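You operate a simulated robot arm through the tools that you are given. There is no shell and no other tool. Be economical: measure what you need, move in short steps, check, and stop when the job is done.

You are at the controls of a simulated robot arm. One attempt, no reset.

TASK
Highlight the total line of the books slips, then lay them in the paid tray.
Fine: mark them on the wooden tray, ink from the ink well that holds the highlighter, highlighter back in that well; the other slips stay clean. A coat counts when it lies all over at full strength: go over it till it gets no stronger.

The check looks at the end state, three seconds after you hand in, the way a careful person would. Anything else that was tipped, shoved, dropped, spilled or broken makes it a failure.

THE ROBOT
A 7-joint arm with a two-finger parallel gripper, fixed in place. Base frame: the origin is at the foot of the arm, x ahead of it, y to its left, z up. Units: m, degrees, N and s.
With the tool pointing down near the work surface it reaches from about 0.3 to 0.7 m from the base axis. Its first joint turns from -66.0 to 66.0 degrees. Payload 1.57 kg.
The tool frame sits at the grasp point between the pads (the TCP): z along the fingers, y along the line on which they close. The tips reach 0.03 m beyond it. The gripper opens to 0.11 m. The fingers are 0.024 m wide and 0.012 m thick; the gripper's body (0.048 by 0.112 m) begins 0.078 m behind the TCP.
Orientation is told as [roll, pitch, yaw] about the base's x, y, z axes, in that order, counted from this pose: with the fingers straight down and closing along the base's y, the tool's x points along the base's -x, its y along +y and its z along -z.

THE INTERFACE
- The arm moves only by the tool servo_tool. Its argument "deltas" is a list of rows, each an object (a shift or turn left out is 0, a gripper value left out holds the last) with "translation": the shift along the base's x, y, z in units of 150 mm (1.0 is 150 mm), a list of three; "delta_rot": the turn, a rotation vector about the base's x, y, z in units of 90 degrees (1.0 is 90 degrees), a list of three; "claw": the finger opening in m, from 0 to 0.11. In form: [{"translation": [dx, dy, dz], "delta_rot": [rx, ry, rz], "claw": claw}, ...]. A call has 1 to 8 rows; each row is the pose to reach, as a shift and turn from the pose commanded when the call began. A call with a number of a shift or a turn outside -1 to 1 is refused whole. Each row takes 0.2 s and may step no farther than 0.05 m and 8.6 degrees from the row before; otherwise, or with a gripper value out of range, the whole call is refused. A pose out of reach is approached as far as the arm can. The call stops where the force on the tool passes 40 N (or 10 N more than at its start, if that is more) or the arm is blocked; 0.2 s more then pass. Each finger travels about 0.108 m/s and halts on what it meets, pressing with about 30 N; the grip force reading is that of the motor and also rises with nothing between the fingers. The clock runs only during rows and for 0.2 s after the last one: add rows that repeat a pose to give the fingers time. It gives the time, the measured TCP pose, the force on the tool (base axes), the opening and the grip force at its end, in the units of the frame above (readings bear some noise), with the torque about the TCP (base axes, N m) and any sound that the robot's microphone picked up, and new pictures: "show" is both (left out), scene, wrist or none.
- Cameras (640 x 400 px; columns grow to the right, rows downward): "scene" is fixed at [0.1631, -0.3924, 1.3982]; the picture's right is [0.80, -0.60, 0.00], its down [-0.38, -0.51, -0.77] and it looks along [0.46, 0.62, -0.64] (base axes); focal length 350 px, centre (320, 200). "wrist" rides on the gripper at [0.07, 0.016, -0.141] in the tool frame; the picture's right is [-0.23, 0.97, 0.00], its down [-0.86, -0.20, -0.48] and it looks along [-0.47, -0.11, 0.88] (tool axes); focal length 222 px, centre (320, 200). There is no depth. A picture from a camera that has moved, and an enlarged one, comes with that camera's place and axes in the base frame and with its lens.
- zoom(camera, box): a new picture of the part [left, top, right, bottom] of that camera's present view, enlarged. It takes no simulated time.
- job_done(): hands the job in; it is judged then, once.

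Go step by step. Nothing tells you positions but the pictures and the camera data: compare them with the known pose of the tool, close in by small moves and look again before you grip or let go. The budget is 120 turns and 200 pictures, counting those below and the enlarged ones. Unless the task says otherwise, let go and move clear before handing in, and close with one line.

The tools are called after "Call:" as name(argument=value, ...) on one line, values as JSON. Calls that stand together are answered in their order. servo_tool: Moves the arm, as the interface text tells. Its arguments: {"type":"object","properties":{"deltas":{"type":"array"},"show":{"type":"string","enum":["both","scene","wrist","none"]}},"required":["deltas"]} The other tools are called the same way: zoom (camera, box) takes an enlarged picture of a part of a camera's view; job_done () hands the job in.

At the start:

```text
clock: 0.0
ee_pos: [0.3903, 0.0184, 1.1423]
orientation: [0.0, 0.0, 0.0]
ft_force: [-0.1, -0.7, 0.6]
moment: [0.0, 0.0, 0.01]
grip_width: 0.1101
gripper_force: 0.0
```

scene: 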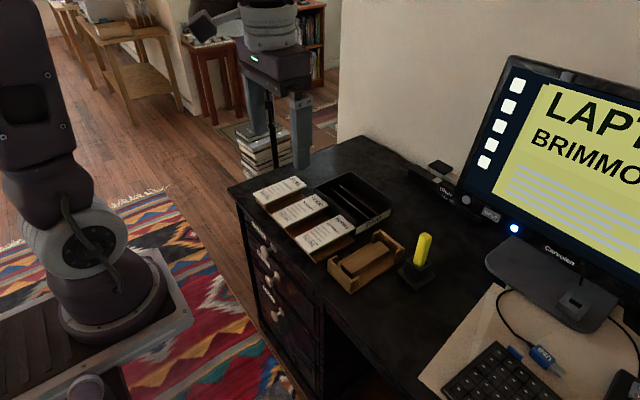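
wrist: 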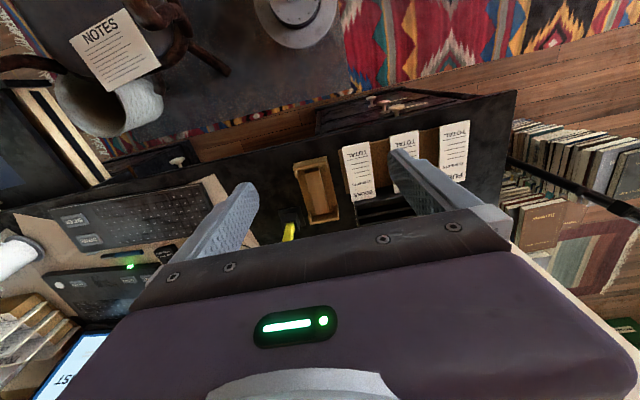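

I see a desk with three piles of slips, a black tray, a wooden tray and a yellow highlighter in a well. I'll zoom in to read the details.

Call:
zoom(camera="scene", box=[230, 150, 450, 300])

Call:
zoom(camera="wrist", box=[260, 80, 500, 250])

Call:
zoom(camera="scene", box=[240, 165, 370, 265])

```text
2.67 times, centred on (340, 225) of scene
camera zoom: at [0.1631, -0.3924, 1.3982], right [0.8, -0.6, 0.0], down [-0.38, -0.51, -0.77], along [0.46, 0.62, -0.64], focal length 934 px, centre (267, 133)
```

zoom: 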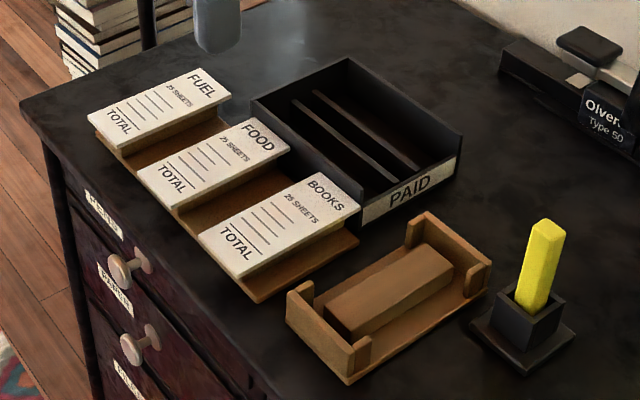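

```text
2.35 times, centred on (380, 165) of wrist
camera zoom: at [0.3221, 0.0341, 1.2838], right [0.23, 0.97, 0.0], down [0.86, -0.2, 0.48], along [0.47, -0.11, -0.88], focal length 523 px, centre (179, 282)
```

zoom: 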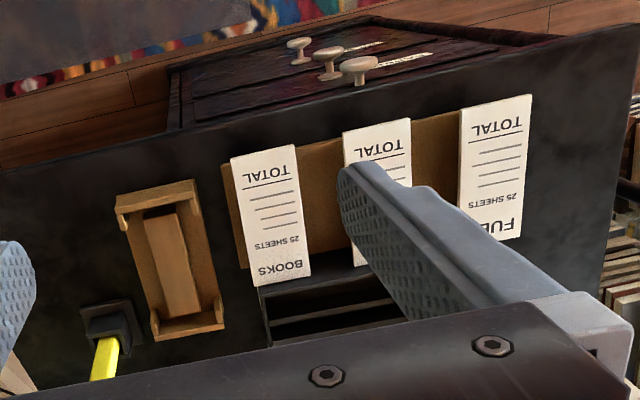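

```text
4.00 times, centred on (305, 215) of scene
camera zoom: at [0.1631, -0.3924, 1.3982], right [0.8, -0.6, 0.0], down [-0.38, -0.51, -0.77], along [0.46, 0.62, -0.64], focal length 1401 px, centre (380, 140)
```

zoom: 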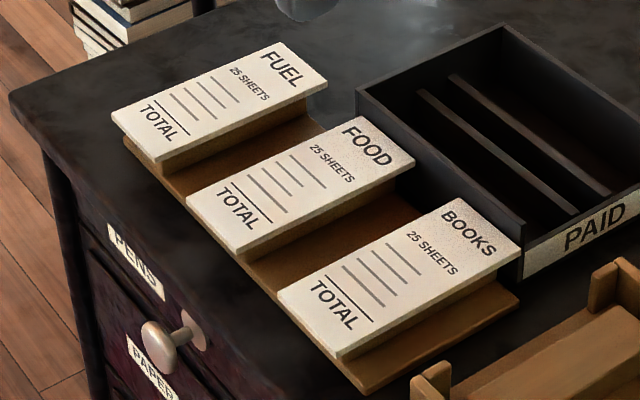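

The BOOKS pad sits at about (0.534, 0.086), the wooden tray at (0.57, -0.02), the well at (0.63, -0.12) and the PAID tray at (0.68, 0.15). I'll move above the pad for a closer look.

Call:
servo_tool(deltas=[{"translation": [0.16, 0.075, -0.158]}, {"translation": [0.32, 0.15, -0.316]}, {"translation": [0.48, 0.225, -0.474]}, {"translation": [0.64, 0.3, -0.631]}, {"translation": [0.8, 0.375, -0.789]}, {"translation": [0.958, 0.451, -0.947], "claw": 0.09}, {"translation": [0.958, 0.451, -0.947], "claw": 0.09}], show="both")

```text
clock: 1.6
ee_pos: [0.5352, 0.0852, 0.9998]
orientation: [0.0, -0.1, 0.0]
ft_force: [0.2, -1.5, 0.1]
moment: [0.02, 0.05, 0.01]
grip_width: 0.0901
gripper_force: 0.1
camera wrist: at [0.4662, 0.1016, 1.1417], right [0.23, 0.97, 0.0], down [0.85, -0.2, 0.48], along [0.47, -0.11, -0.88], focal length 222 px, centre (320, 200)
```

scene: 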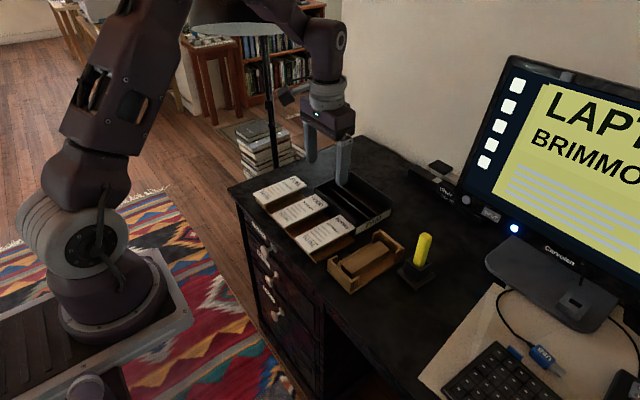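
wrist: 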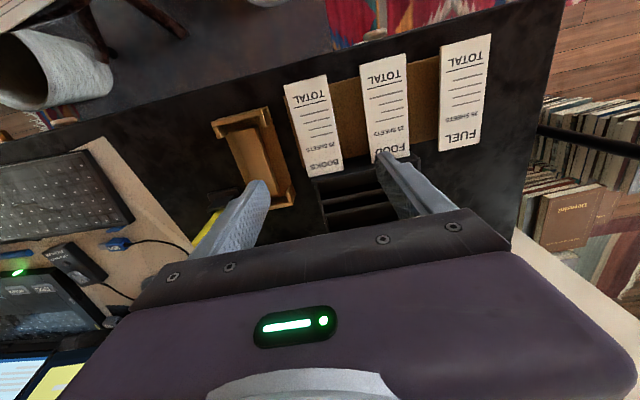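

I'm above the pad now. I'll zoom in to refine its position and height.

Call:
zoom(camera="wrist", box=[200, 50, 440, 200])

Call:
zoom(camera="scene", box=[280, 200, 440, 300])

```text
2.67 times, centred on (320, 125) of wrist
camera zoom: at [0.4662, 0.1016, 1.1417], right [0.23, 0.97, 0.0], down [0.85, -0.2, 0.48], along [0.47, -0.11, -0.88], focal length 592 px, centre (320, 400)
```

zoom: 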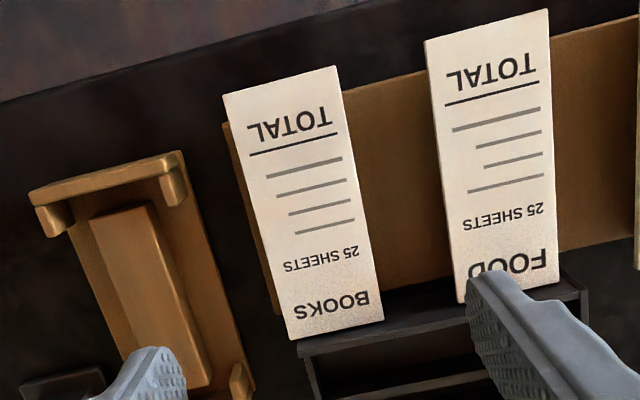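

```text
4.00 times, centred on (360, 250) of scene
camera zoom: at [0.1631, -0.3924, 1.3982], right [0.8, -0.6, 0.0], down [-0.38, -0.51, -0.77], along [0.46, 0.62, -0.64], focal length 1401 px, centre (160, 0)
```

zoom: 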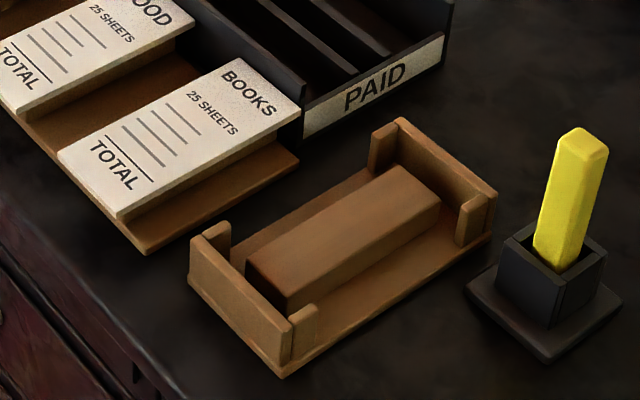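

The pad's top is at about z 0.80, its centre is (0.533, 0.081), and it measures about 0.142 by 0.060. I'll descend to just above it.

Call:
servo_tool(deltas=[{"translation": [-0.01, -0.03, -0.25]}, {"translation": [-0.01, -0.03, -0.5]}, {"translation": [-0.01, -0.03, -0.75]}, {"translation": [-0.01, -0.03, -0.97], "claw": 0.085}], show="both")

```text
clock: 2.6
ee_pos: [0.5325, 0.0809, 0.8548]
orientation: [-0.1, 0.0, -0.1]
ft_force: [-0.2, -0.4, 0.4]
moment: [0.02, -0.01, 0.0]
grip_width: 0.085
gripper_force: 0.1
camera wrist: at [0.4654, 0.0972, 0.9961], right [0.23, 0.97, 0.0], down [0.85, -0.2, 0.48], along [0.47, -0.11, -0.88], focal length 222 px, centre (320, 200)
```

scene: 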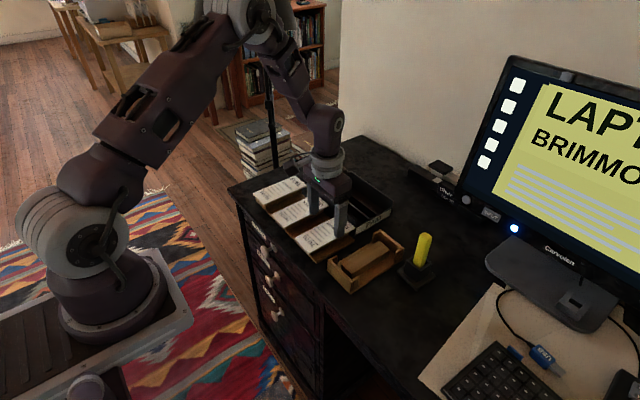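
wrist: 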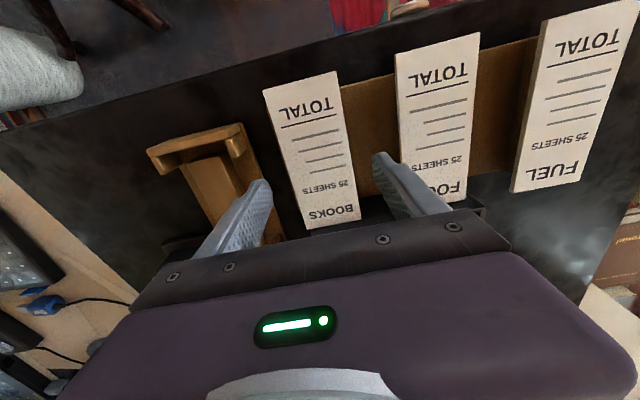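

The fingers straddle the pad with clearance on both sides. I'll lower them and check before closing.

Call:
servo_tool(deltas=[{"translation": [0, 0, -0.1]}, {"translation": [0, 0, -0.2]}, {"translation": [0, 0, -0.28]}], show="wrist")

Call:
zoom(camera="scene", box=[280, 180, 400, 270])

```text
clock: 3.4
ee_pos: [0.533, 0.0808, 0.8123]
orientation: [0.0, 0.0, 0.1]
ft_force: [0.4, -0.2, 0.9]
moment: [0.0, -0.03, -0.03]
grip_width: 0.085
gripper_force: 0.1
camera wrist: at [0.4647, 0.0977, 0.9543], right [0.23, 0.97, 0.0], down [0.85, -0.2, 0.48], along [0.47, -0.11, -0.88], focal length 222 px, centre (320, 200)
```

wrist: 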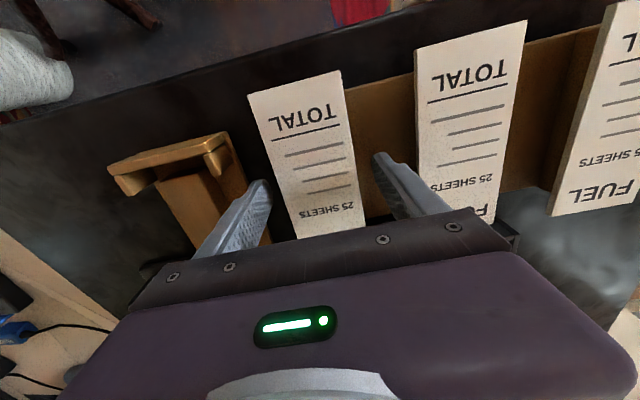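

```text
4.44 times, centred on (340, 225) of scene
camera zoom: at [0.1631, -0.3924, 1.3982], right [0.8, -0.6, 0.0], down [-0.38, -0.51, -0.77], along [0.46, 0.62, -0.64], focal length 1557 px, centre (231, 89)
```

zoom: 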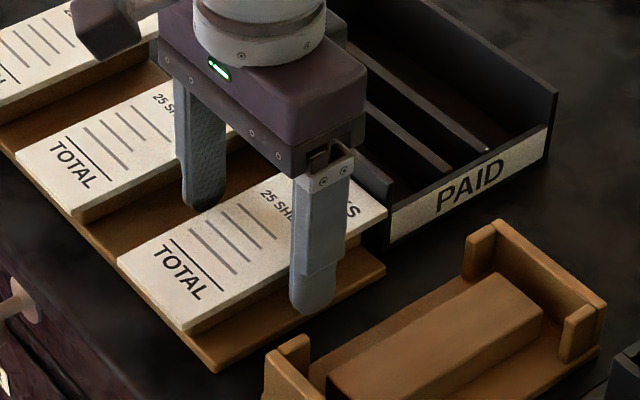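

The tips are beside the pad and reach below its edge. I'll lower 3 mm more and close.

Call:
servo_tool(deltas=[{"translation": [0, 0, -0.02], "claw": 0.085}, {"translation": [0, 0, -0.02], "claw": 0.07}, {"translation": [0, 0, -0.02], "claw": 0.055}, {"translation": [0, 0, -0.02], "claw": 0.05}, {"translation": [0, 0, -0.02], "claw": 0.05}], show="wrist")

Call:
zoom(camera="scene", box=[280, 180, 400, 270])

```text
clock: 4.6
ee_pos: [0.5333, 0.0811, 0.8109]
orientation: [-0.1, 0.0, 0.0]
ft_force: [-0.3, -0.6, 0.1]
moment: [-0.02, 0.0, -0.03]
grip_width: 0.0584
gripper_force: 30.0
camera wrist: at [0.4644, 0.0975, 0.9516], right [0.23, 0.97, 0.0], down [0.86, -0.2, 0.48], along [0.47, -0.11, -0.88], focal length 222 px, centre (320, 200)
```

wrist: 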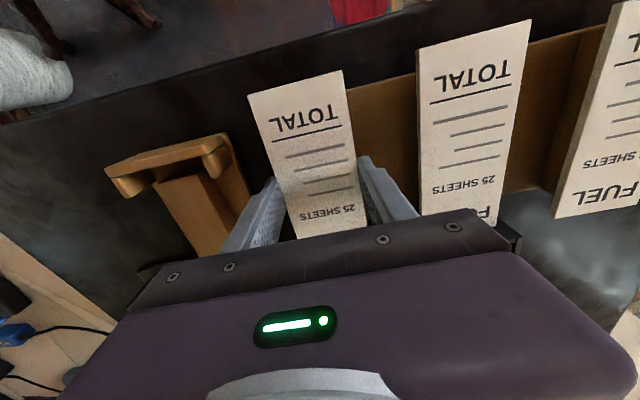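

```text
4.44 times, centred on (340, 225) of scene
camera zoom: at [0.1631, -0.3924, 1.3982], right [0.8, -0.6, 0.0], down [-0.38, -0.51, -0.77], along [0.46, 0.62, -0.64], focal length 1557 px, centre (231, 89)
```

zoom: 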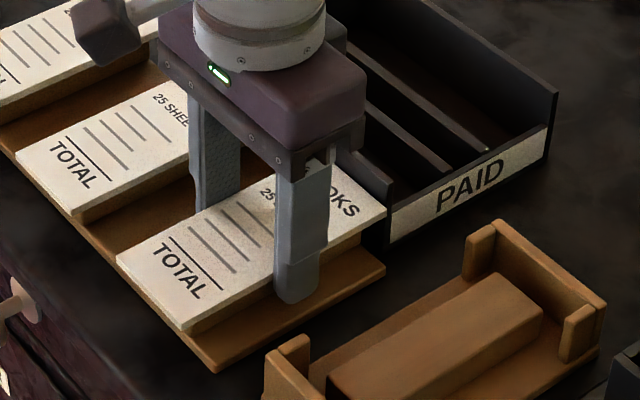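

The pad is gripped at 58 mm. I'll lift it.

Call:
servo_tool(deltas=[{"translation": [0, 0, 0.07]}, {"translation": [0, 0, 0.2]}, {"translation": [0, 0, 0.4]}, {"translation": [0, 0, 0.6]}], show="both")

Call:
zoom(camera="scene", box=[260, 150, 440, 300])

Call:
zoom(camera="wrist", box=[100, 50, 400, 250])

```text
clock: 5.6
ee_pos: [0.5336, 0.0825, 0.8989]
orientation: [0.1, -0.1, 0.1]
ft_force: [0.5, -0.6, 0.7]
moment: [-0.01, 0.0, -0.01]
grip_width: 0.0587
gripper_force: 30.1
camera wrist: at [0.4648, 0.0983, 1.0409], right [0.23, 0.97, 0.0], down [0.86, -0.2, 0.48], along [0.47, -0.11, -0.88], focal length 222 px, centre (320, 200)
```

scene: 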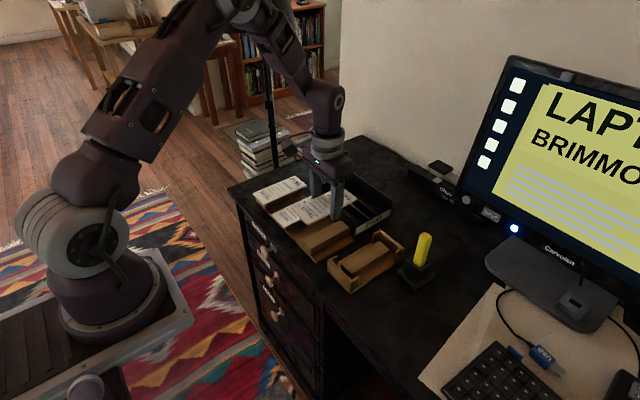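
wrist: 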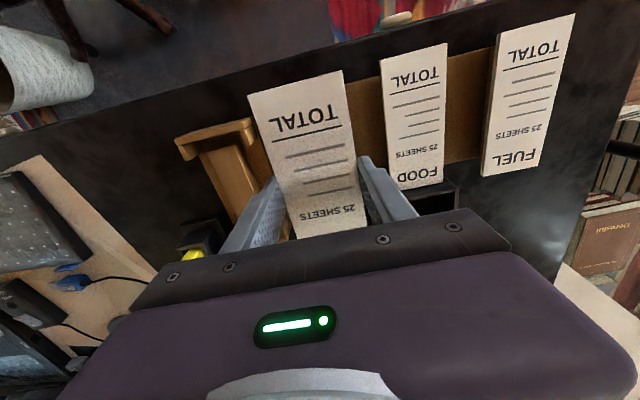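

```text
2.67 times, centred on (350, 225) of scene
camera zoom: at [0.1631, -0.3924, 1.3982], right [0.8, -0.6, 0.0], down [-0.38, -0.51, -0.77], along [0.46, 0.62, -0.64], focal length 934 px, centre (240, 133)
```

zoom: 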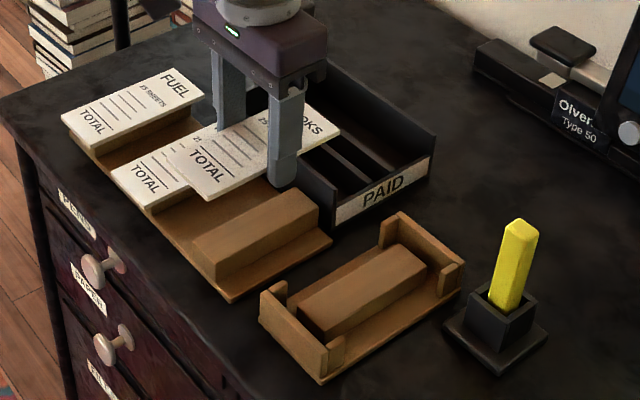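

```text
2.00 times, centred on (250, 150) of wrist
camera zoom: at [0.4648, 0.0983, 1.0409], right [0.23, 0.97, 0.0], down [0.86, -0.2, 0.48], along [0.47, -0.11, -0.88], focal length 444 px, centre (460, 300)
```

zoom: 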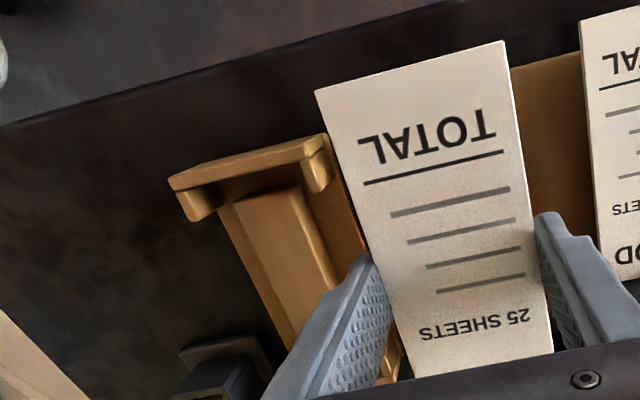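

The pad is held level. I'll take a fine look at the wooden tray to align the pad to its end walls.

Call:
zoom(camera="scene", box=[322, 224, 412, 296])

```text
5.56 times, centred on (367, 260) of scene
camera zoom: at [0.1631, -0.3924, 1.3982], right [0.8, -0.6, 0.0], down [-0.38, -0.51, -0.77], along [0.46, 0.62, -0.64], focal length 1946 px, centre (59, -133)
```

zoom: 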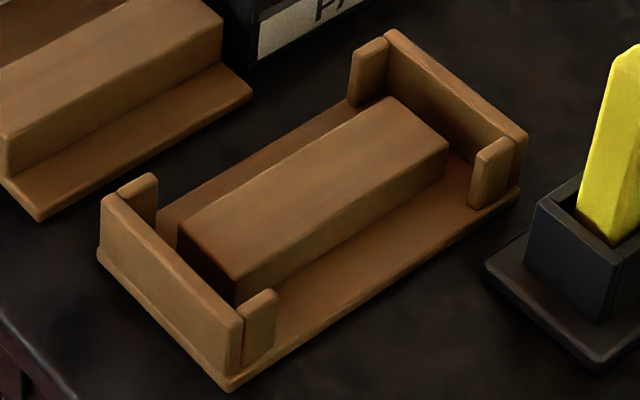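

The tray's interior runs about x 0.491–0.637, centre (0.564, -0.0275), and the rib top is at about 0.79. I'll carry the pad over and hover.

Call:
servo_tool(deltas=[{"translation": [0.07, -0.24, 0]}, {"translation": [0.14, -0.48, 0]}, {"translation": [0.207, -0.727, 0]}, {"translation": [0.207, -0.727, -0.2]}, {"translation": [0.207, -0.727, -0.4]}], show="wrist")

Call:
zoom(camera="scene", box=[322, 224, 412, 296])

Call:
zoom(camera="wrist", box=[200, 50, 400, 250])

```text
clock: 6.8
ee_pos: [0.5641, -0.0279, 0.8402]
orientation: [0.0, 0.1, 0.0]
ft_force: [0.4, 0.4, -0.6]
moment: [-0.01, 0.02, -0.01]
grip_width: 0.0585
gripper_force: 29.9
camera wrist: at [0.4955, -0.0111, 0.9813], right [0.23, 0.97, 0.0], down [0.86, -0.2, 0.48], along [0.47, -0.11, -0.88], focal length 222 px, centre (320, 200)
```

wrist: 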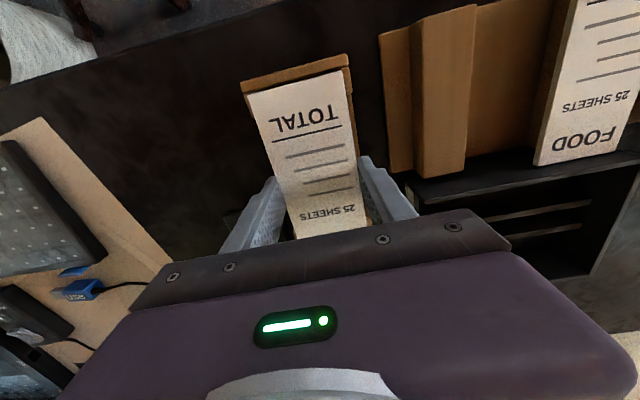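

```text
5.56 times, centred on (367, 260) of scene
camera zoom: at [0.1631, -0.3924, 1.3982], right [0.8, -0.6, 0.0], down [-0.38, -0.51, -0.77], along [0.46, 0.62, -0.64], focal length 1946 px, centre (59, -133)
```

zoom: 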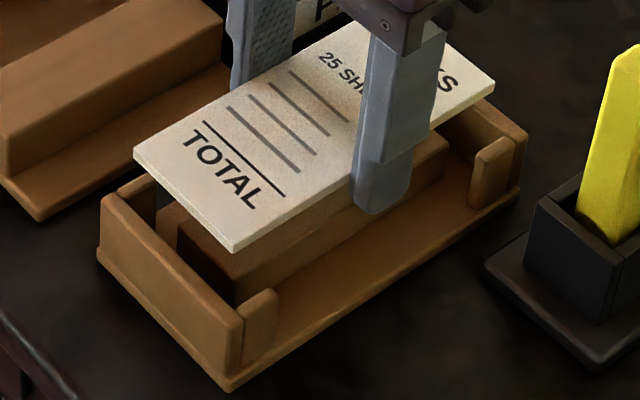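

```text
2.00 times, centred on (300, 150) of wrist
camera zoom: at [0.4955, -0.0111, 0.9813], right [0.23, 0.97, 0.0], down [0.86, -0.2, 0.48], along [0.47, -0.11, -0.88], focal length 444 px, centre (360, 300)
```

zoom: 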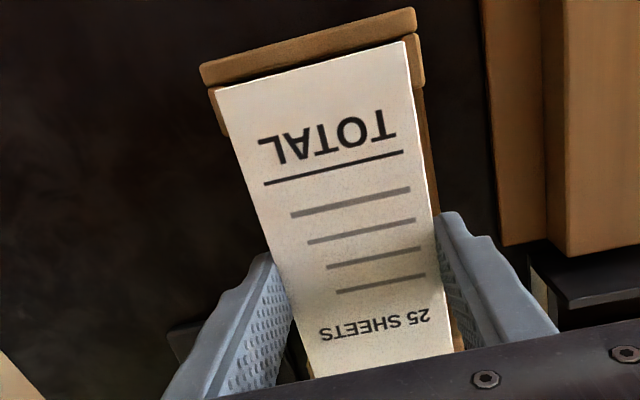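

The pad is nearly centred and needs about 1.5 mm more in +x. I'll lower it gently onto the rib.

Call:
servo_tool(deltas=[{"translation": [0.01, -0.007, 0]}, {"translation": [0.01, -0.007, -0.07]}, {"translation": [0.01, -0.007, -0.13]}, {"translation": [0.01, -0.007, -0.175]}], show="wrist")

Call:
zoom(camera="scene", box=[322, 224, 412, 296])

```text
clock: 7.8
ee_pos: [0.5651, -0.0299, 0.8131]
orientation: [-0.1, 0.0, 0.0]
ft_force: [0.1, -0.3, 0.2]
moment: [0.03, 0.0, -0.02]
grip_width: 0.059
gripper_force: 30.1
camera wrist: at [0.4967, -0.0126, 0.9549], right [0.23, 0.97, 0.0], down [0.86, -0.2, 0.48], along [0.47, -0.11, -0.88], focal length 222 px, centre (320, 200)
```

wrist: 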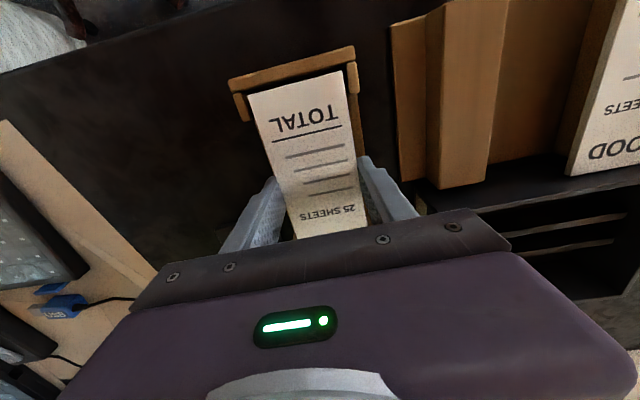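

```text
5.56 times, centred on (367, 260) of scene
camera zoom: at [0.1631, -0.3924, 1.3982], right [0.8, -0.6, 0.0], down [-0.38, -0.51, -0.77], along [0.46, 0.62, -0.64], focal length 1946 px, centre (59, -133)
```

zoom: 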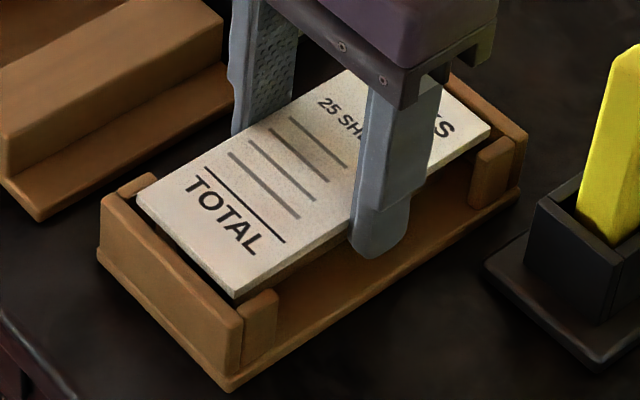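

The pad fits between the walls. I'll lower it the last few millimetres until it makes contact.

Call:
servo_tool(deltas=[{"translation": [0, 0, -0.007]}, {"translation": [0, 0, -0.014]}, {"translation": [0, 0, -0.02]}], show="none")

Call:
zoom(camera="scene", box=[322, 224, 412, 296])

```text
clock: 8.6
ee_pos: [0.5655, -0.03, 0.8109]
orientation: [0.0, 0.1, 0.0]
ft_force: [-0.3, -0.5, -0.1]
moment: [0.03, 0.03, 0.01]
grip_width: 0.0587
gripper_force: 30.0
```

```text
5.56 times, centred on (367, 260) of scene
camera zoom: at [0.1631, -0.3924, 1.3982], right [0.8, -0.6, 0.0], down [-0.38, -0.51, -0.77], along [0.46, 0.62, -0.64], focal length 1946 px, centre (59, -133)
```

zoom: 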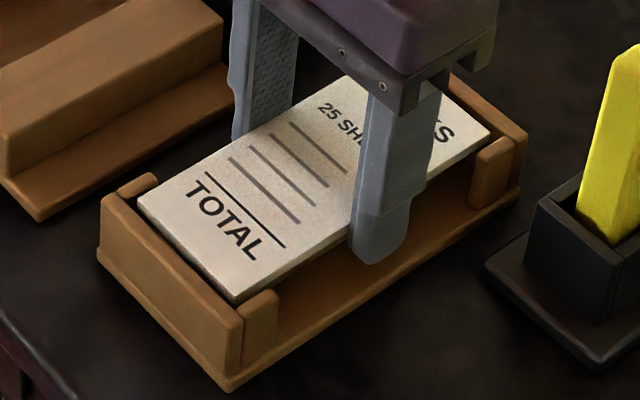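

There's no contact yet, so I'll keep going down slowly.

Call:
servo_tool(deltas=[{"translation": [0, 0, -0.007]}, {"translation": [0, 0, -0.013]}, {"translation": [0, 0, -0.02]}, {"translation": [0, 0, -0.02]}], show="none")

```text
clock: 9.6
ee_pos: [0.565, -0.0297, 0.8085]
orientation: [0.1, 0.0, 0.0]
ft_force: [-0.5, 0.3, -0.5]
moment: [0.01, 0.01, 0.01]
grip_width: 0.0585
gripper_force: 30.4
```

Call:
servo_tool(deltas=[{"translation": [0, 0, -0.007]}, {"translation": [0, 0, -0.013]}, {"translation": [0, 0, -0.02]}, {"translation": [0, 0, -0.02]}], show="none")

Call:
zoom(camera="scene", box=[322, 224, 412, 296])

```text
clock: 10.6
ee_pos: [0.5657, -0.0307, 0.8048]
orientation: [0.0, -0.1, 0.0]
ft_force: [-2.2, 0.2, 16.3]
moment: [-0.26, 0.27, -0.03]
grip_width: 0.0585
gripper_force: 30.3
```

```text
5.56 times, centred on (367, 260) of scene
camera zoom: at [0.1628, -0.3924, 1.3983], right [0.8, -0.6, 0.0], down [-0.38, -0.51, -0.77], along [0.46, 0.62, -0.64], focal length 1946 px, centre (59, -133)
```

zoom: 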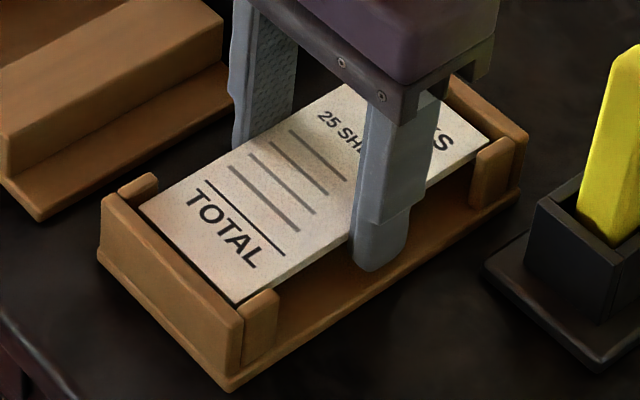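

Contact was firm. I'll ease up 1 mm, open and rise.

Call:
servo_tool(deltas=[{"translation": [0, 0, 0.006]}, {"translation": [0, 0, 0.008], "claw": 0.07}, {"translation": [0, 0, 0.008], "claw": 0.08}, {"translation": [0, 0, 0.008], "claw": 0.08}, {"translation": [0, 0, 0.2]}, {"translation": [0, 0, 0.5]}, {"translation": [0, 0, 0.8]}], show="both")

Call:
zoom(camera="scene", box=[322, 224, 412, 296])

Call:
zoom(camera="wrist", box=[140, 60, 400, 240])

```text
clock: 12.2
ee_pos: [0.5643, -0.0288, 0.9238]
orientation: [0.0, 0.1, 0.0]
ft_force: [1.3, -0.4, 0.1]
moment: [-0.02, -0.02, 0.02]
grip_width: 0.0804
gripper_force: 0.1
camera wrist: at [0.4962, -0.0127, 1.0659], right [0.23, 0.97, 0.0], down [0.86, -0.2, 0.48], along [0.47, -0.11, -0.88], focal length 222 px, centre (320, 200)
```

scene: 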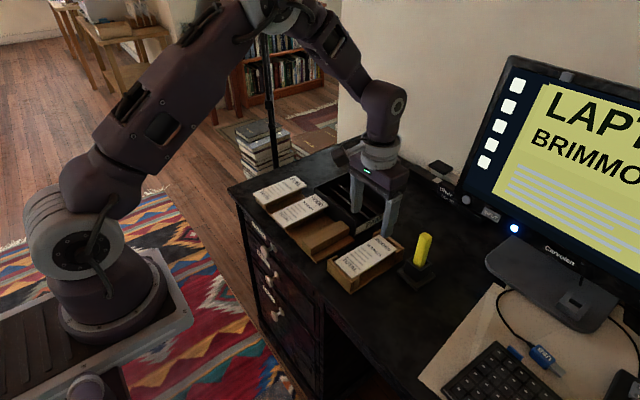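
wrist: 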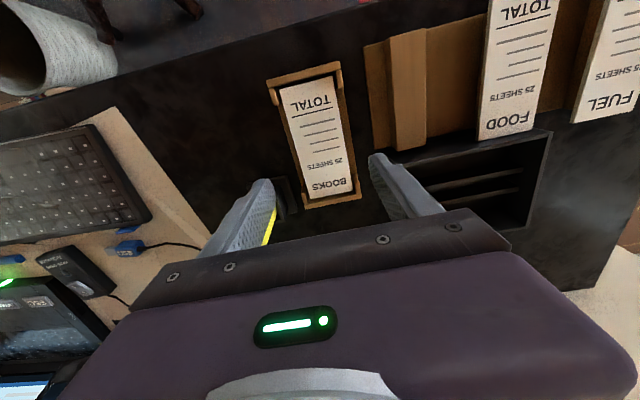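

```text
5.56 times, centred on (367, 260) of scene
camera zoom: at [0.1631, -0.3924, 1.3982], right [0.8, -0.6, 0.0], down [-0.38, -0.51, -0.77], along [0.46, 0.62, -0.64], focal length 1946 px, centre (59, -133)
```

zoom: 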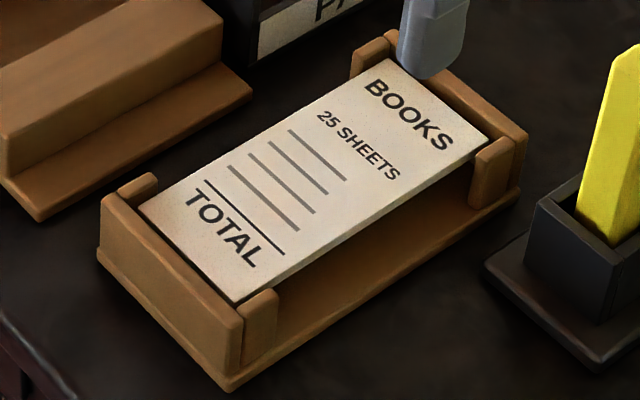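

```text
2.22 times, centred on (270, 150) of wrist
camera zoom: at [0.4962, -0.0127, 1.0659], right [0.23, 0.97, 0.0], down [0.86, -0.2, 0.48], along [0.47, -0.11, -0.88], focal length 494 px, centre (431, 311)
```

zoom: 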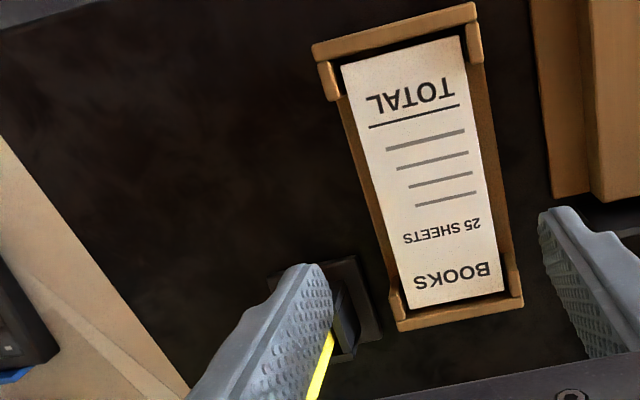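

The pad rests neatly in the wooden tray. Next I'll go above the highlighter to see its exact position and turn.

Call:
servo_tool(deltas=[{"translation": [0.1, -0.12, 0.15]}, {"translation": [0.25, -0.3, 0.3]}, {"translation": [0.4, -0.45, 0.35]}, {"translation": [0.45, -0.55, 0.35]}], show="wrist")

Call:
zoom(camera="wrist", box=[200, 60, 440, 240])

Call:
zoom(camera="scene", box=[380, 220, 460, 300])

```text
clock: 13.2
ee_pos: [0.6325, -0.1121, 0.9779]
orientation: [-0.1, 0.0, 0.0]
ft_force: [-0.6, -0.3, -0.2]
moment: [-0.02, -0.01, 0.0]
grip_width: 0.0799
gripper_force: 0.1
camera wrist: at [0.5635, -0.0954, 1.1195], right [0.23, 0.97, 0.0], down [0.86, -0.2, 0.48], along [0.47, -0.11, -0.88], focal length 222 px, centre (320, 200)
```

wrist: 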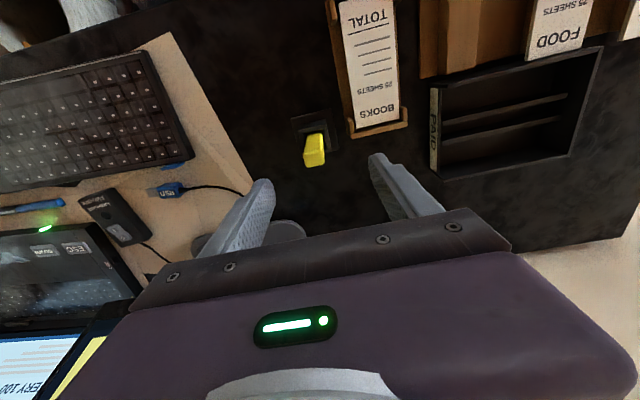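

```text
2.22 times, centred on (320, 150) of wrist
camera zoom: at [0.5635, -0.0954, 1.1195], right [0.23, 0.97, 0.0], down [0.86, -0.2, 0.48], along [0.47, -0.11, -0.88], focal length 494 px, centre (320, 311)
```

zoom: 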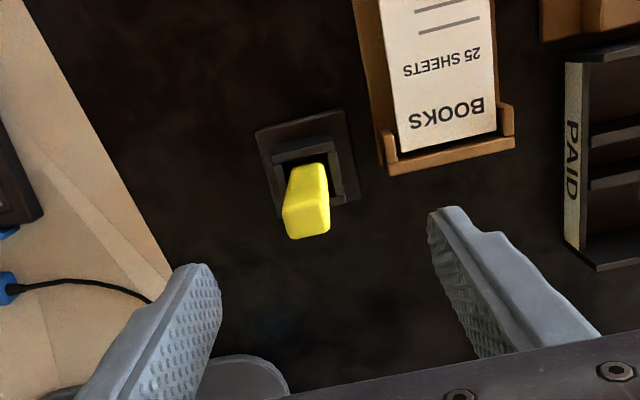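

```text
5.00 times, centred on (420, 260) of scene
camera zoom: at [0.1631, -0.3924, 1.3982], right [0.8, -0.6, 0.0], down [-0.38, -0.51, -0.77], along [0.46, 0.62, -0.64], focal length 1751 px, centre (-180, -100)
```

zoom: 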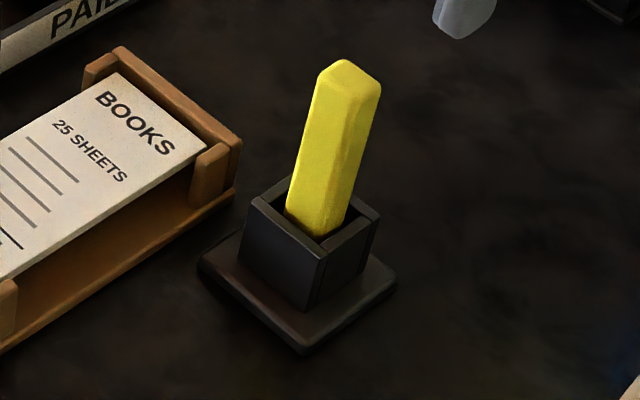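

The highlighter stands about upright at (0.638, -0.118), with its top at about 0.885 and the well rim at about 0.805. I'll descend around its upper half.

Call:
servo_tool(deltas=[{"translation": [0.035, -0.035, -0.1], "claw": 0.065}, {"translation": [0.035, -0.035, -0.35]}, {"translation": [0.035, -0.035, -0.55]}], show="wrist")

Call:
zoom(camera="scene", box=[380, 210, 460, 290])

Call:
zoom(camera="wrist", box=[200, 60, 440, 240])

```text
clock: 14.0
ee_pos: [0.6381, -0.1175, 0.895]
orientation: [0.1, 0.0, 0.0]
ft_force: [0.2, 0.1, 0.6]
moment: [-0.05, 0.02, -0.01]
grip_width: 0.0648
gripper_force: 0.1
camera wrist: at [0.5691, -0.1004, 1.0363], right [0.23, 0.97, 0.0], down [0.86, -0.2, 0.48], along [0.47, -0.11, -0.88], focal length 222 px, centre (320, 200)
```

wrist: 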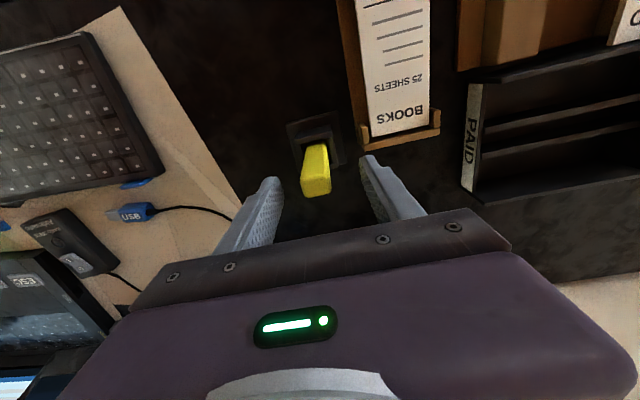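

```text
5.00 times, centred on (420, 250) of scene
camera zoom: at [0.1631, -0.3924, 1.3982], right [0.8, -0.6, 0.0], down [-0.38, -0.51, -0.77], along [0.46, 0.62, -0.64], focal length 1751 px, centre (-180, -50)
```

zoom: 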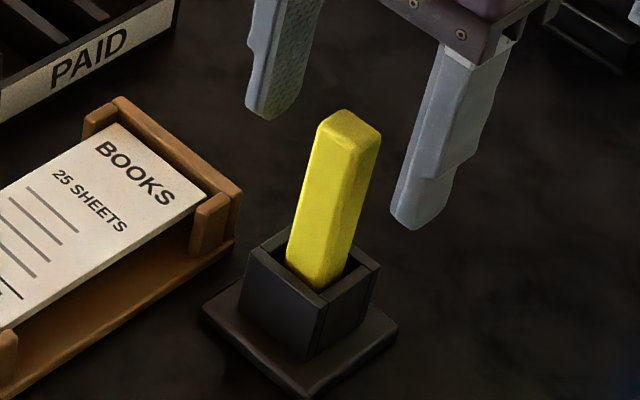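

```text
2.22 times, centred on (320, 150) of wrist
camera zoom: at [0.5691, -0.1004, 1.0363], right [0.23, 0.97, 0.0], down [0.86, -0.2, 0.48], along [0.47, -0.11, -0.88], focal length 494 px, centre (320, 311)
```

zoom: 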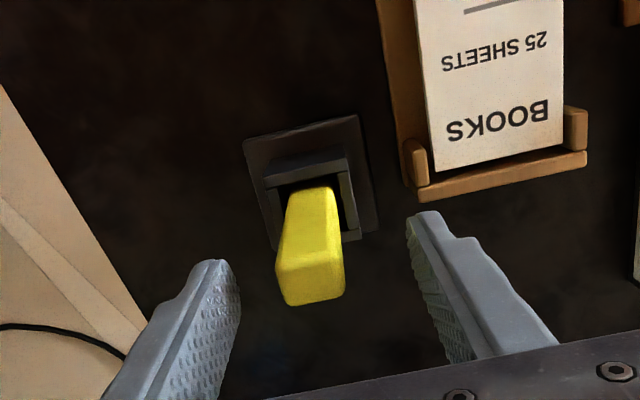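

The fingers straddle the highlighter. I'll descend and grip it.

Call:
servo_tool(deltas=[{"translation": [0, -0.003, -0.14]}, {"translation": [0, -0.003, -0.28]}, {"translation": [0, -0.003, -0.28], "claw": 0.045}, {"translation": [0, -0.003, -0.28], "claw": 0.025}, {"translation": [0, -0.003, -0.28], "claw": 0.012}, {"translation": [0, -0.003, -0.28], "claw": 0.012}], show="wrist")

Call:
zoom(camera="scene", box=[380, 210, 460, 290])

```text
clock: 15.4
ee_pos: [0.6376, -0.1178, 0.8523]
orientation: [0.0, 0.0, 0.0]
ft_force: [-0.4, -0.1, 0.0]
moment: [-0.01, 0.02, 0.01]
grip_width: 0.0213
gripper_force: 30.1
camera wrist: at [0.5694, -0.1008, 0.9939], right [0.23, 0.97, 0.0], down [0.86, -0.2, 0.48], along [0.47, -0.11, -0.88], focal length 222 px, centre (320, 200)
```

wrist: 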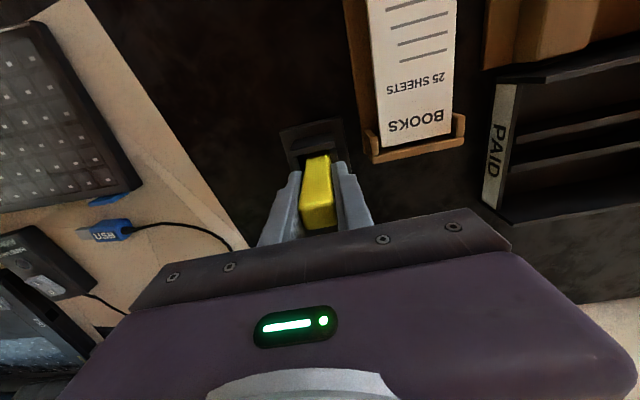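

```text
5.00 times, centred on (420, 250) of scene
camera zoom: at [0.1631, -0.3924, 1.3982], right [0.8, -0.6, 0.0], down [-0.38, -0.51, -0.77], along [0.46, 0.62, -0.64], focal length 1751 px, centre (-180, -50)
```

zoom: 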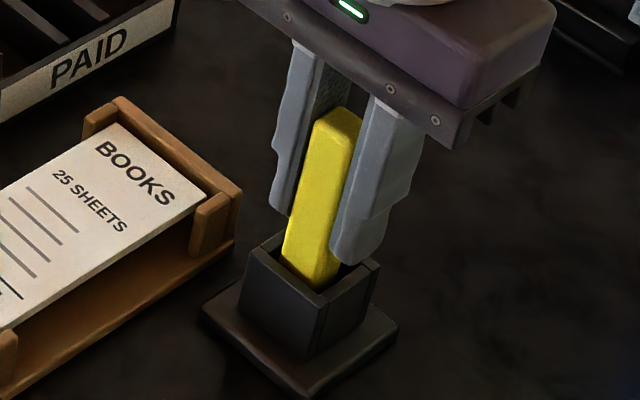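

I have a grip at 21 mm. I'll lift it straight up out of the well.

Call:
servo_tool(deltas=[{"translation": [0, 0, 0.15]}, {"translation": [0, 0, 0.35]}, {"translation": [0, 0, 0.6]}], show="both")

Call:
zoom(camera="scene", box=[370, 180, 470, 280])

```text
clock: 16.2
ee_pos: [0.6375, -0.1184, 0.9432]
orientation: [0.0, -0.1, 0.0]
ft_force: [-0.6, 0.5, 0.4]
moment: [0.0, 0.02, -0.04]
grip_width: 0.0212
gripper_force: 29.7
camera wrist: at [0.5695, -0.1016, 1.0846], right [0.23, 0.97, 0.0], down [0.86, -0.2, 0.48], along [0.47, -0.11, -0.88], focal length 222 px, centre (320, 200)
```

scene: 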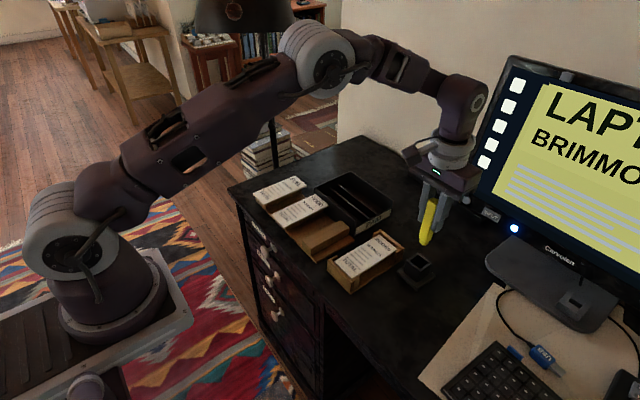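
wrist: 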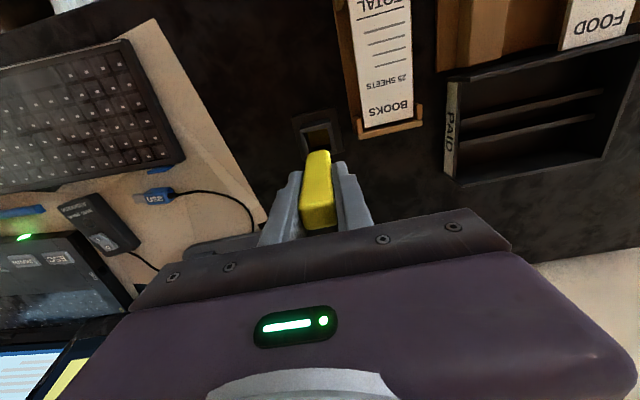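

```text
4.00 times, centred on (420, 230) of scene
camera zoom: at [0.1631, -0.3924, 1.3982], right [0.8, -0.6, 0.0], down [-0.38, -0.51, -0.77], along [0.46, 0.62, -0.64], focal length 1401 px, centre (-80, 80)
```

zoom: 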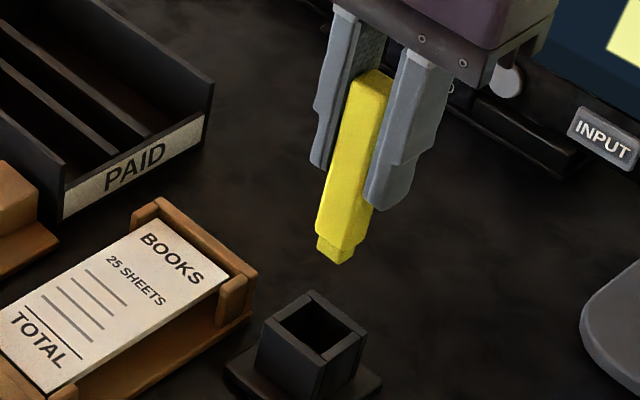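

The nib hangs about 0.08 m below the TCP. I'll zoom in on it to learn its shape.

Call:
zoom(camera="scene", box=[410, 220, 450, 250])

Call:
zoom(camera="scene", box=[325, 225, 410, 295])

```text
13.33 times, centred on (430, 235) of scene
camera zoom: at [0.1631, -0.3924, 1.3982], right [0.8, -0.6, 0.0], down [-0.38, -0.51, -0.77], along [0.46, 0.62, -0.64], focal length 4670 px, centre (-1147, -267)
```

zoom: 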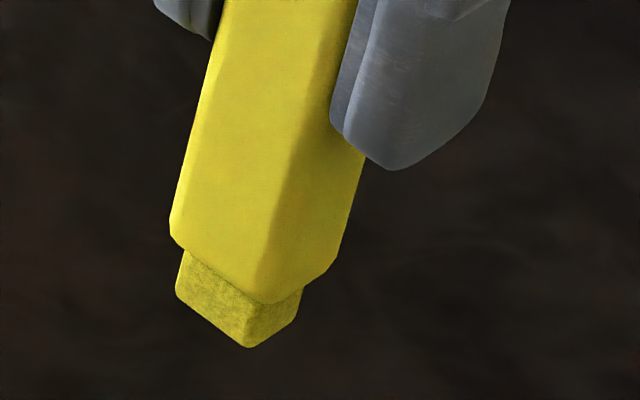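

```text
5.71 times, centred on (368, 260) of scene
camera zoom: at [0.1631, -0.3924, 1.3982], right [0.8, -0.6, 0.0], down [-0.38, -0.51, -0.77], along [0.46, 0.62, -0.64], focal length 2002 px, centre (49, -143)
```

zoom: 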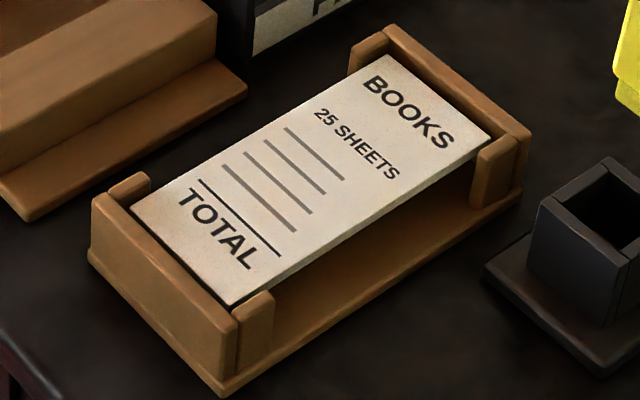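

The nib is about 17 mm (y) by 10 mm (x). The TOTAL row covers about x 0.508–0.523, y -0.052 to -0.004. I'll move above it.

Call:
servo_tool(deltas=[{"translation": [-0.2, 0.15, 0]}, {"translation": [-0.4, 0.3, 0]}, {"translation": [-0.6, 0.45, 0]}, {"translation": [-0.787, 0.6, 0]}, {"translation": [-0.787, 0.6, -0.2]}, {"translation": [-0.787, 0.6, -0.35]}], show="wrist")

Call:
zoom(camera="scene", box=[325, 215, 410, 285])

```text
clock: 17.6
ee_pos: [0.5202, -0.0271, 0.8907]
orientation: [0.1, 0.0, 0.0]
ft_force: [-0.6, 0.7, -0.7]
moment: [0.01, -0.02, 0.01]
grip_width: 0.0212
gripper_force: 30.0
camera wrist: at [0.4514, -0.0103, 1.0315], right [0.23, 0.97, 0.0], down [0.85, -0.2, 0.48], along [0.47, -0.11, -0.88], focal length 222 px, centre (320, 200)
```

wrist: 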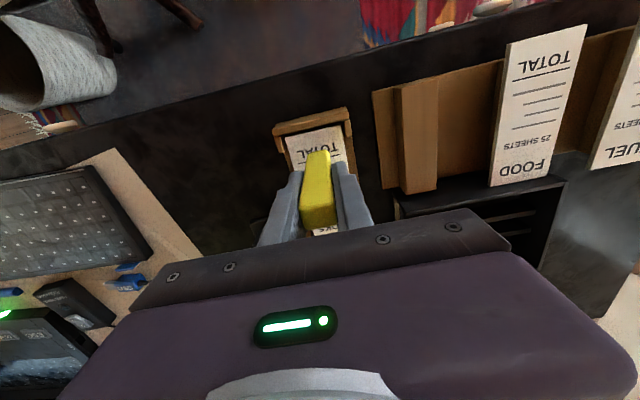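

```text
5.71 times, centred on (368, 250) of scene
camera zoom: at [0.1631, -0.3924, 1.3982], right [0.8, -0.6, 0.0], down [-0.38, -0.51, -0.77], along [0.46, 0.62, -0.64], focal length 2002 px, centre (49, -86)
```

zoom: 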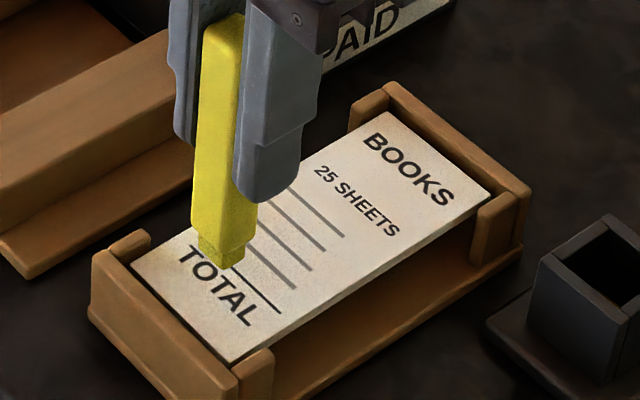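

The nib hovers above the TOTAL row. I'll lower it carefully until it touches.

Call:
servo_tool(deltas=[{"translation": [-0.007, 0, -0.04]}, {"translation": [-0.007, 0, -0.07]}, {"translation": [-0.007, 0, -0.095]}], show="none")

Call:
zoom(camera="scene", box=[335, 240, 385, 280])

```text
clock: 18.4
ee_pos: [0.5196, -0.0287, 0.8759]
orientation: [0.0, 0.1, -0.1]
ft_force: [1.1, -1.5, 0.1]
moment: [0.03, -0.03, 0.0]
grip_width: 0.0213
gripper_force: 30.0
```

```text
10.00 times, centred on (360, 260) of scene
camera zoom: at [0.1631, -0.3924, 1.3982], right [0.8, -0.6, 0.0], down [-0.38, -0.51, -0.77], along [0.46, 0.62, -0.64], focal length 3503 px, centre (-80, -400)
```

zoom: 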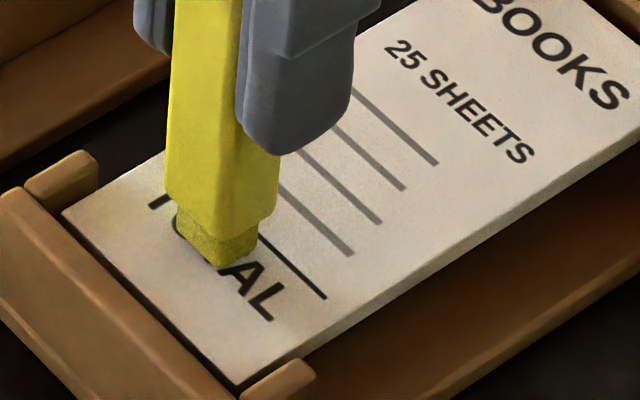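

The nib is nearly touching. I'll lower in millimetre steps.

Call:
servo_tool(deltas=[{"translation": [0, 0, -0.007]}, {"translation": [0, 0, -0.013]}, {"translation": [0, 0, -0.02]}], show="none")

Call:
zoom(camera="scene", box=[335, 240, 385, 280])

```text
clock: 19.2
ee_pos: [0.5205, -0.0278, 0.8741]
orientation: [0.0, -0.1, 0.1]
ft_force: [-2.3, -0.6, 17.3]
moment: [0.03, 0.22, -0.02]
grip_width: 0.0212
gripper_force: 29.9
```

```text
10.00 times, centred on (360, 260) of scene
camera zoom: at [0.1628, -0.3924, 1.3983], right [0.8, -0.6, 0.0], down [-0.38, -0.51, -0.77], along [0.46, 0.62, -0.64], focal length 3503 px, centre (-80, -400)
```

zoom: 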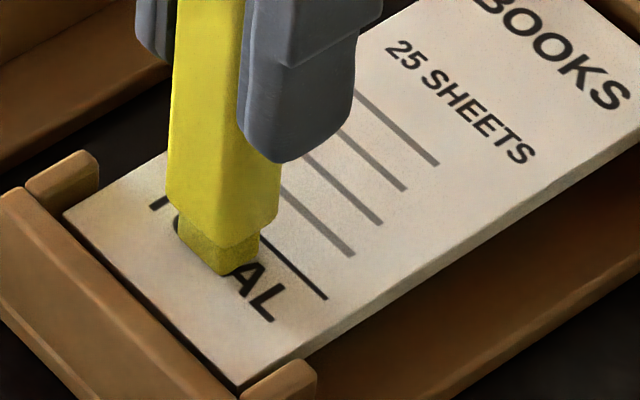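

Contact at 17 N; I'll ease off about 1 mm, then make a first stroke along y.

Call:
servo_tool(deltas=[{"translation": [0, 0, 0.007]}, {"translation": [0, 0.04, 0.007]}, {"translation": [0, 0.08, 0.007]}], show="none")

Call:
zoom(camera="scene", box=[335, 240, 385, 280])

```text
clock: 20.0
ee_pos: [0.5179, -0.016, 0.8739]
orientation: [0.0, 0.1, 0.0]
ft_force: [0.3, -1.7, 2.8]
moment: [-0.09, 0.0, 0.03]
grip_width: 0.0213
gripper_force: 30.1
```

```text
10.00 times, centred on (360, 260) of scene
camera zoom: at [0.1631, -0.3924, 1.3982], right [0.8, -0.6, 0.0], down [-0.38, -0.51, -0.77], along [0.46, 0.62, -0.64], focal length 3503 px, centre (-80, -400)
```

zoom: 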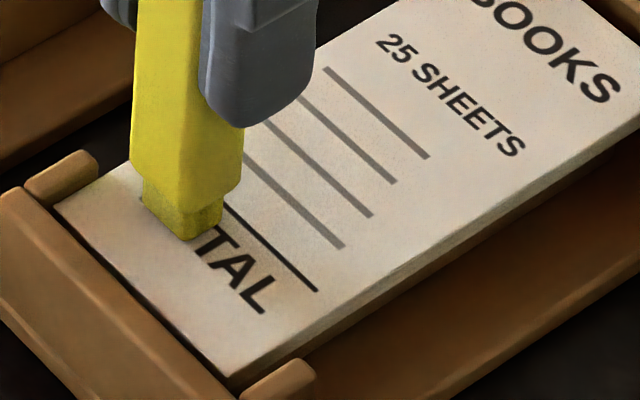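

The pad slid a few millimetres with the nib until it met the tray's tabs. With it braced there, I'll continue the stroke and look for ink.

Call:
servo_tool(deltas=[{"translation": [0, 0.025, 0]}, {"translation": [0, 0.025, 0]}, {"translation": [0, -0.04, 0]}, {"translation": [0, -0.1, 0]}, {"translation": [0, -0.15, 0]}], show="none")

Call:
zoom(camera="scene", box=[335, 240, 385, 280])

```text
clock: 21.2
ee_pos: [0.5175, -0.0386, 0.8744]
orientation: [0.1, -0.1, 0.0]
ft_force: [0.3, 1.3, 1.8]
moment: [0.08, 0.02, -0.02]
grip_width: 0.0211
gripper_force: 30.1
```

```text
10.00 times, centred on (360, 260) of scene
camera zoom: at [0.1631, -0.3924, 1.3982], right [0.8, -0.6, 0.0], down [-0.38, -0.51, -0.77], along [0.46, 0.62, -0.64], focal length 3503 px, centre (-80, -400)
```

zoom: 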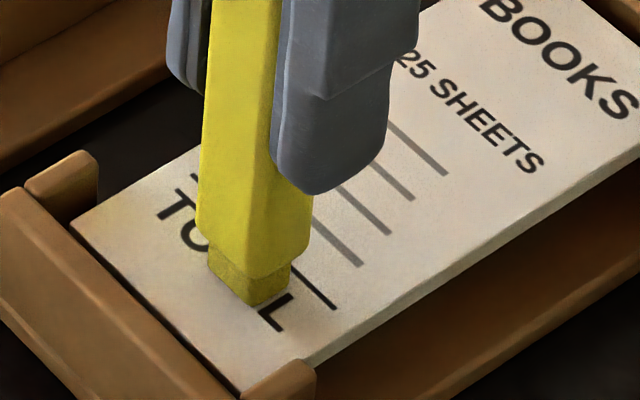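

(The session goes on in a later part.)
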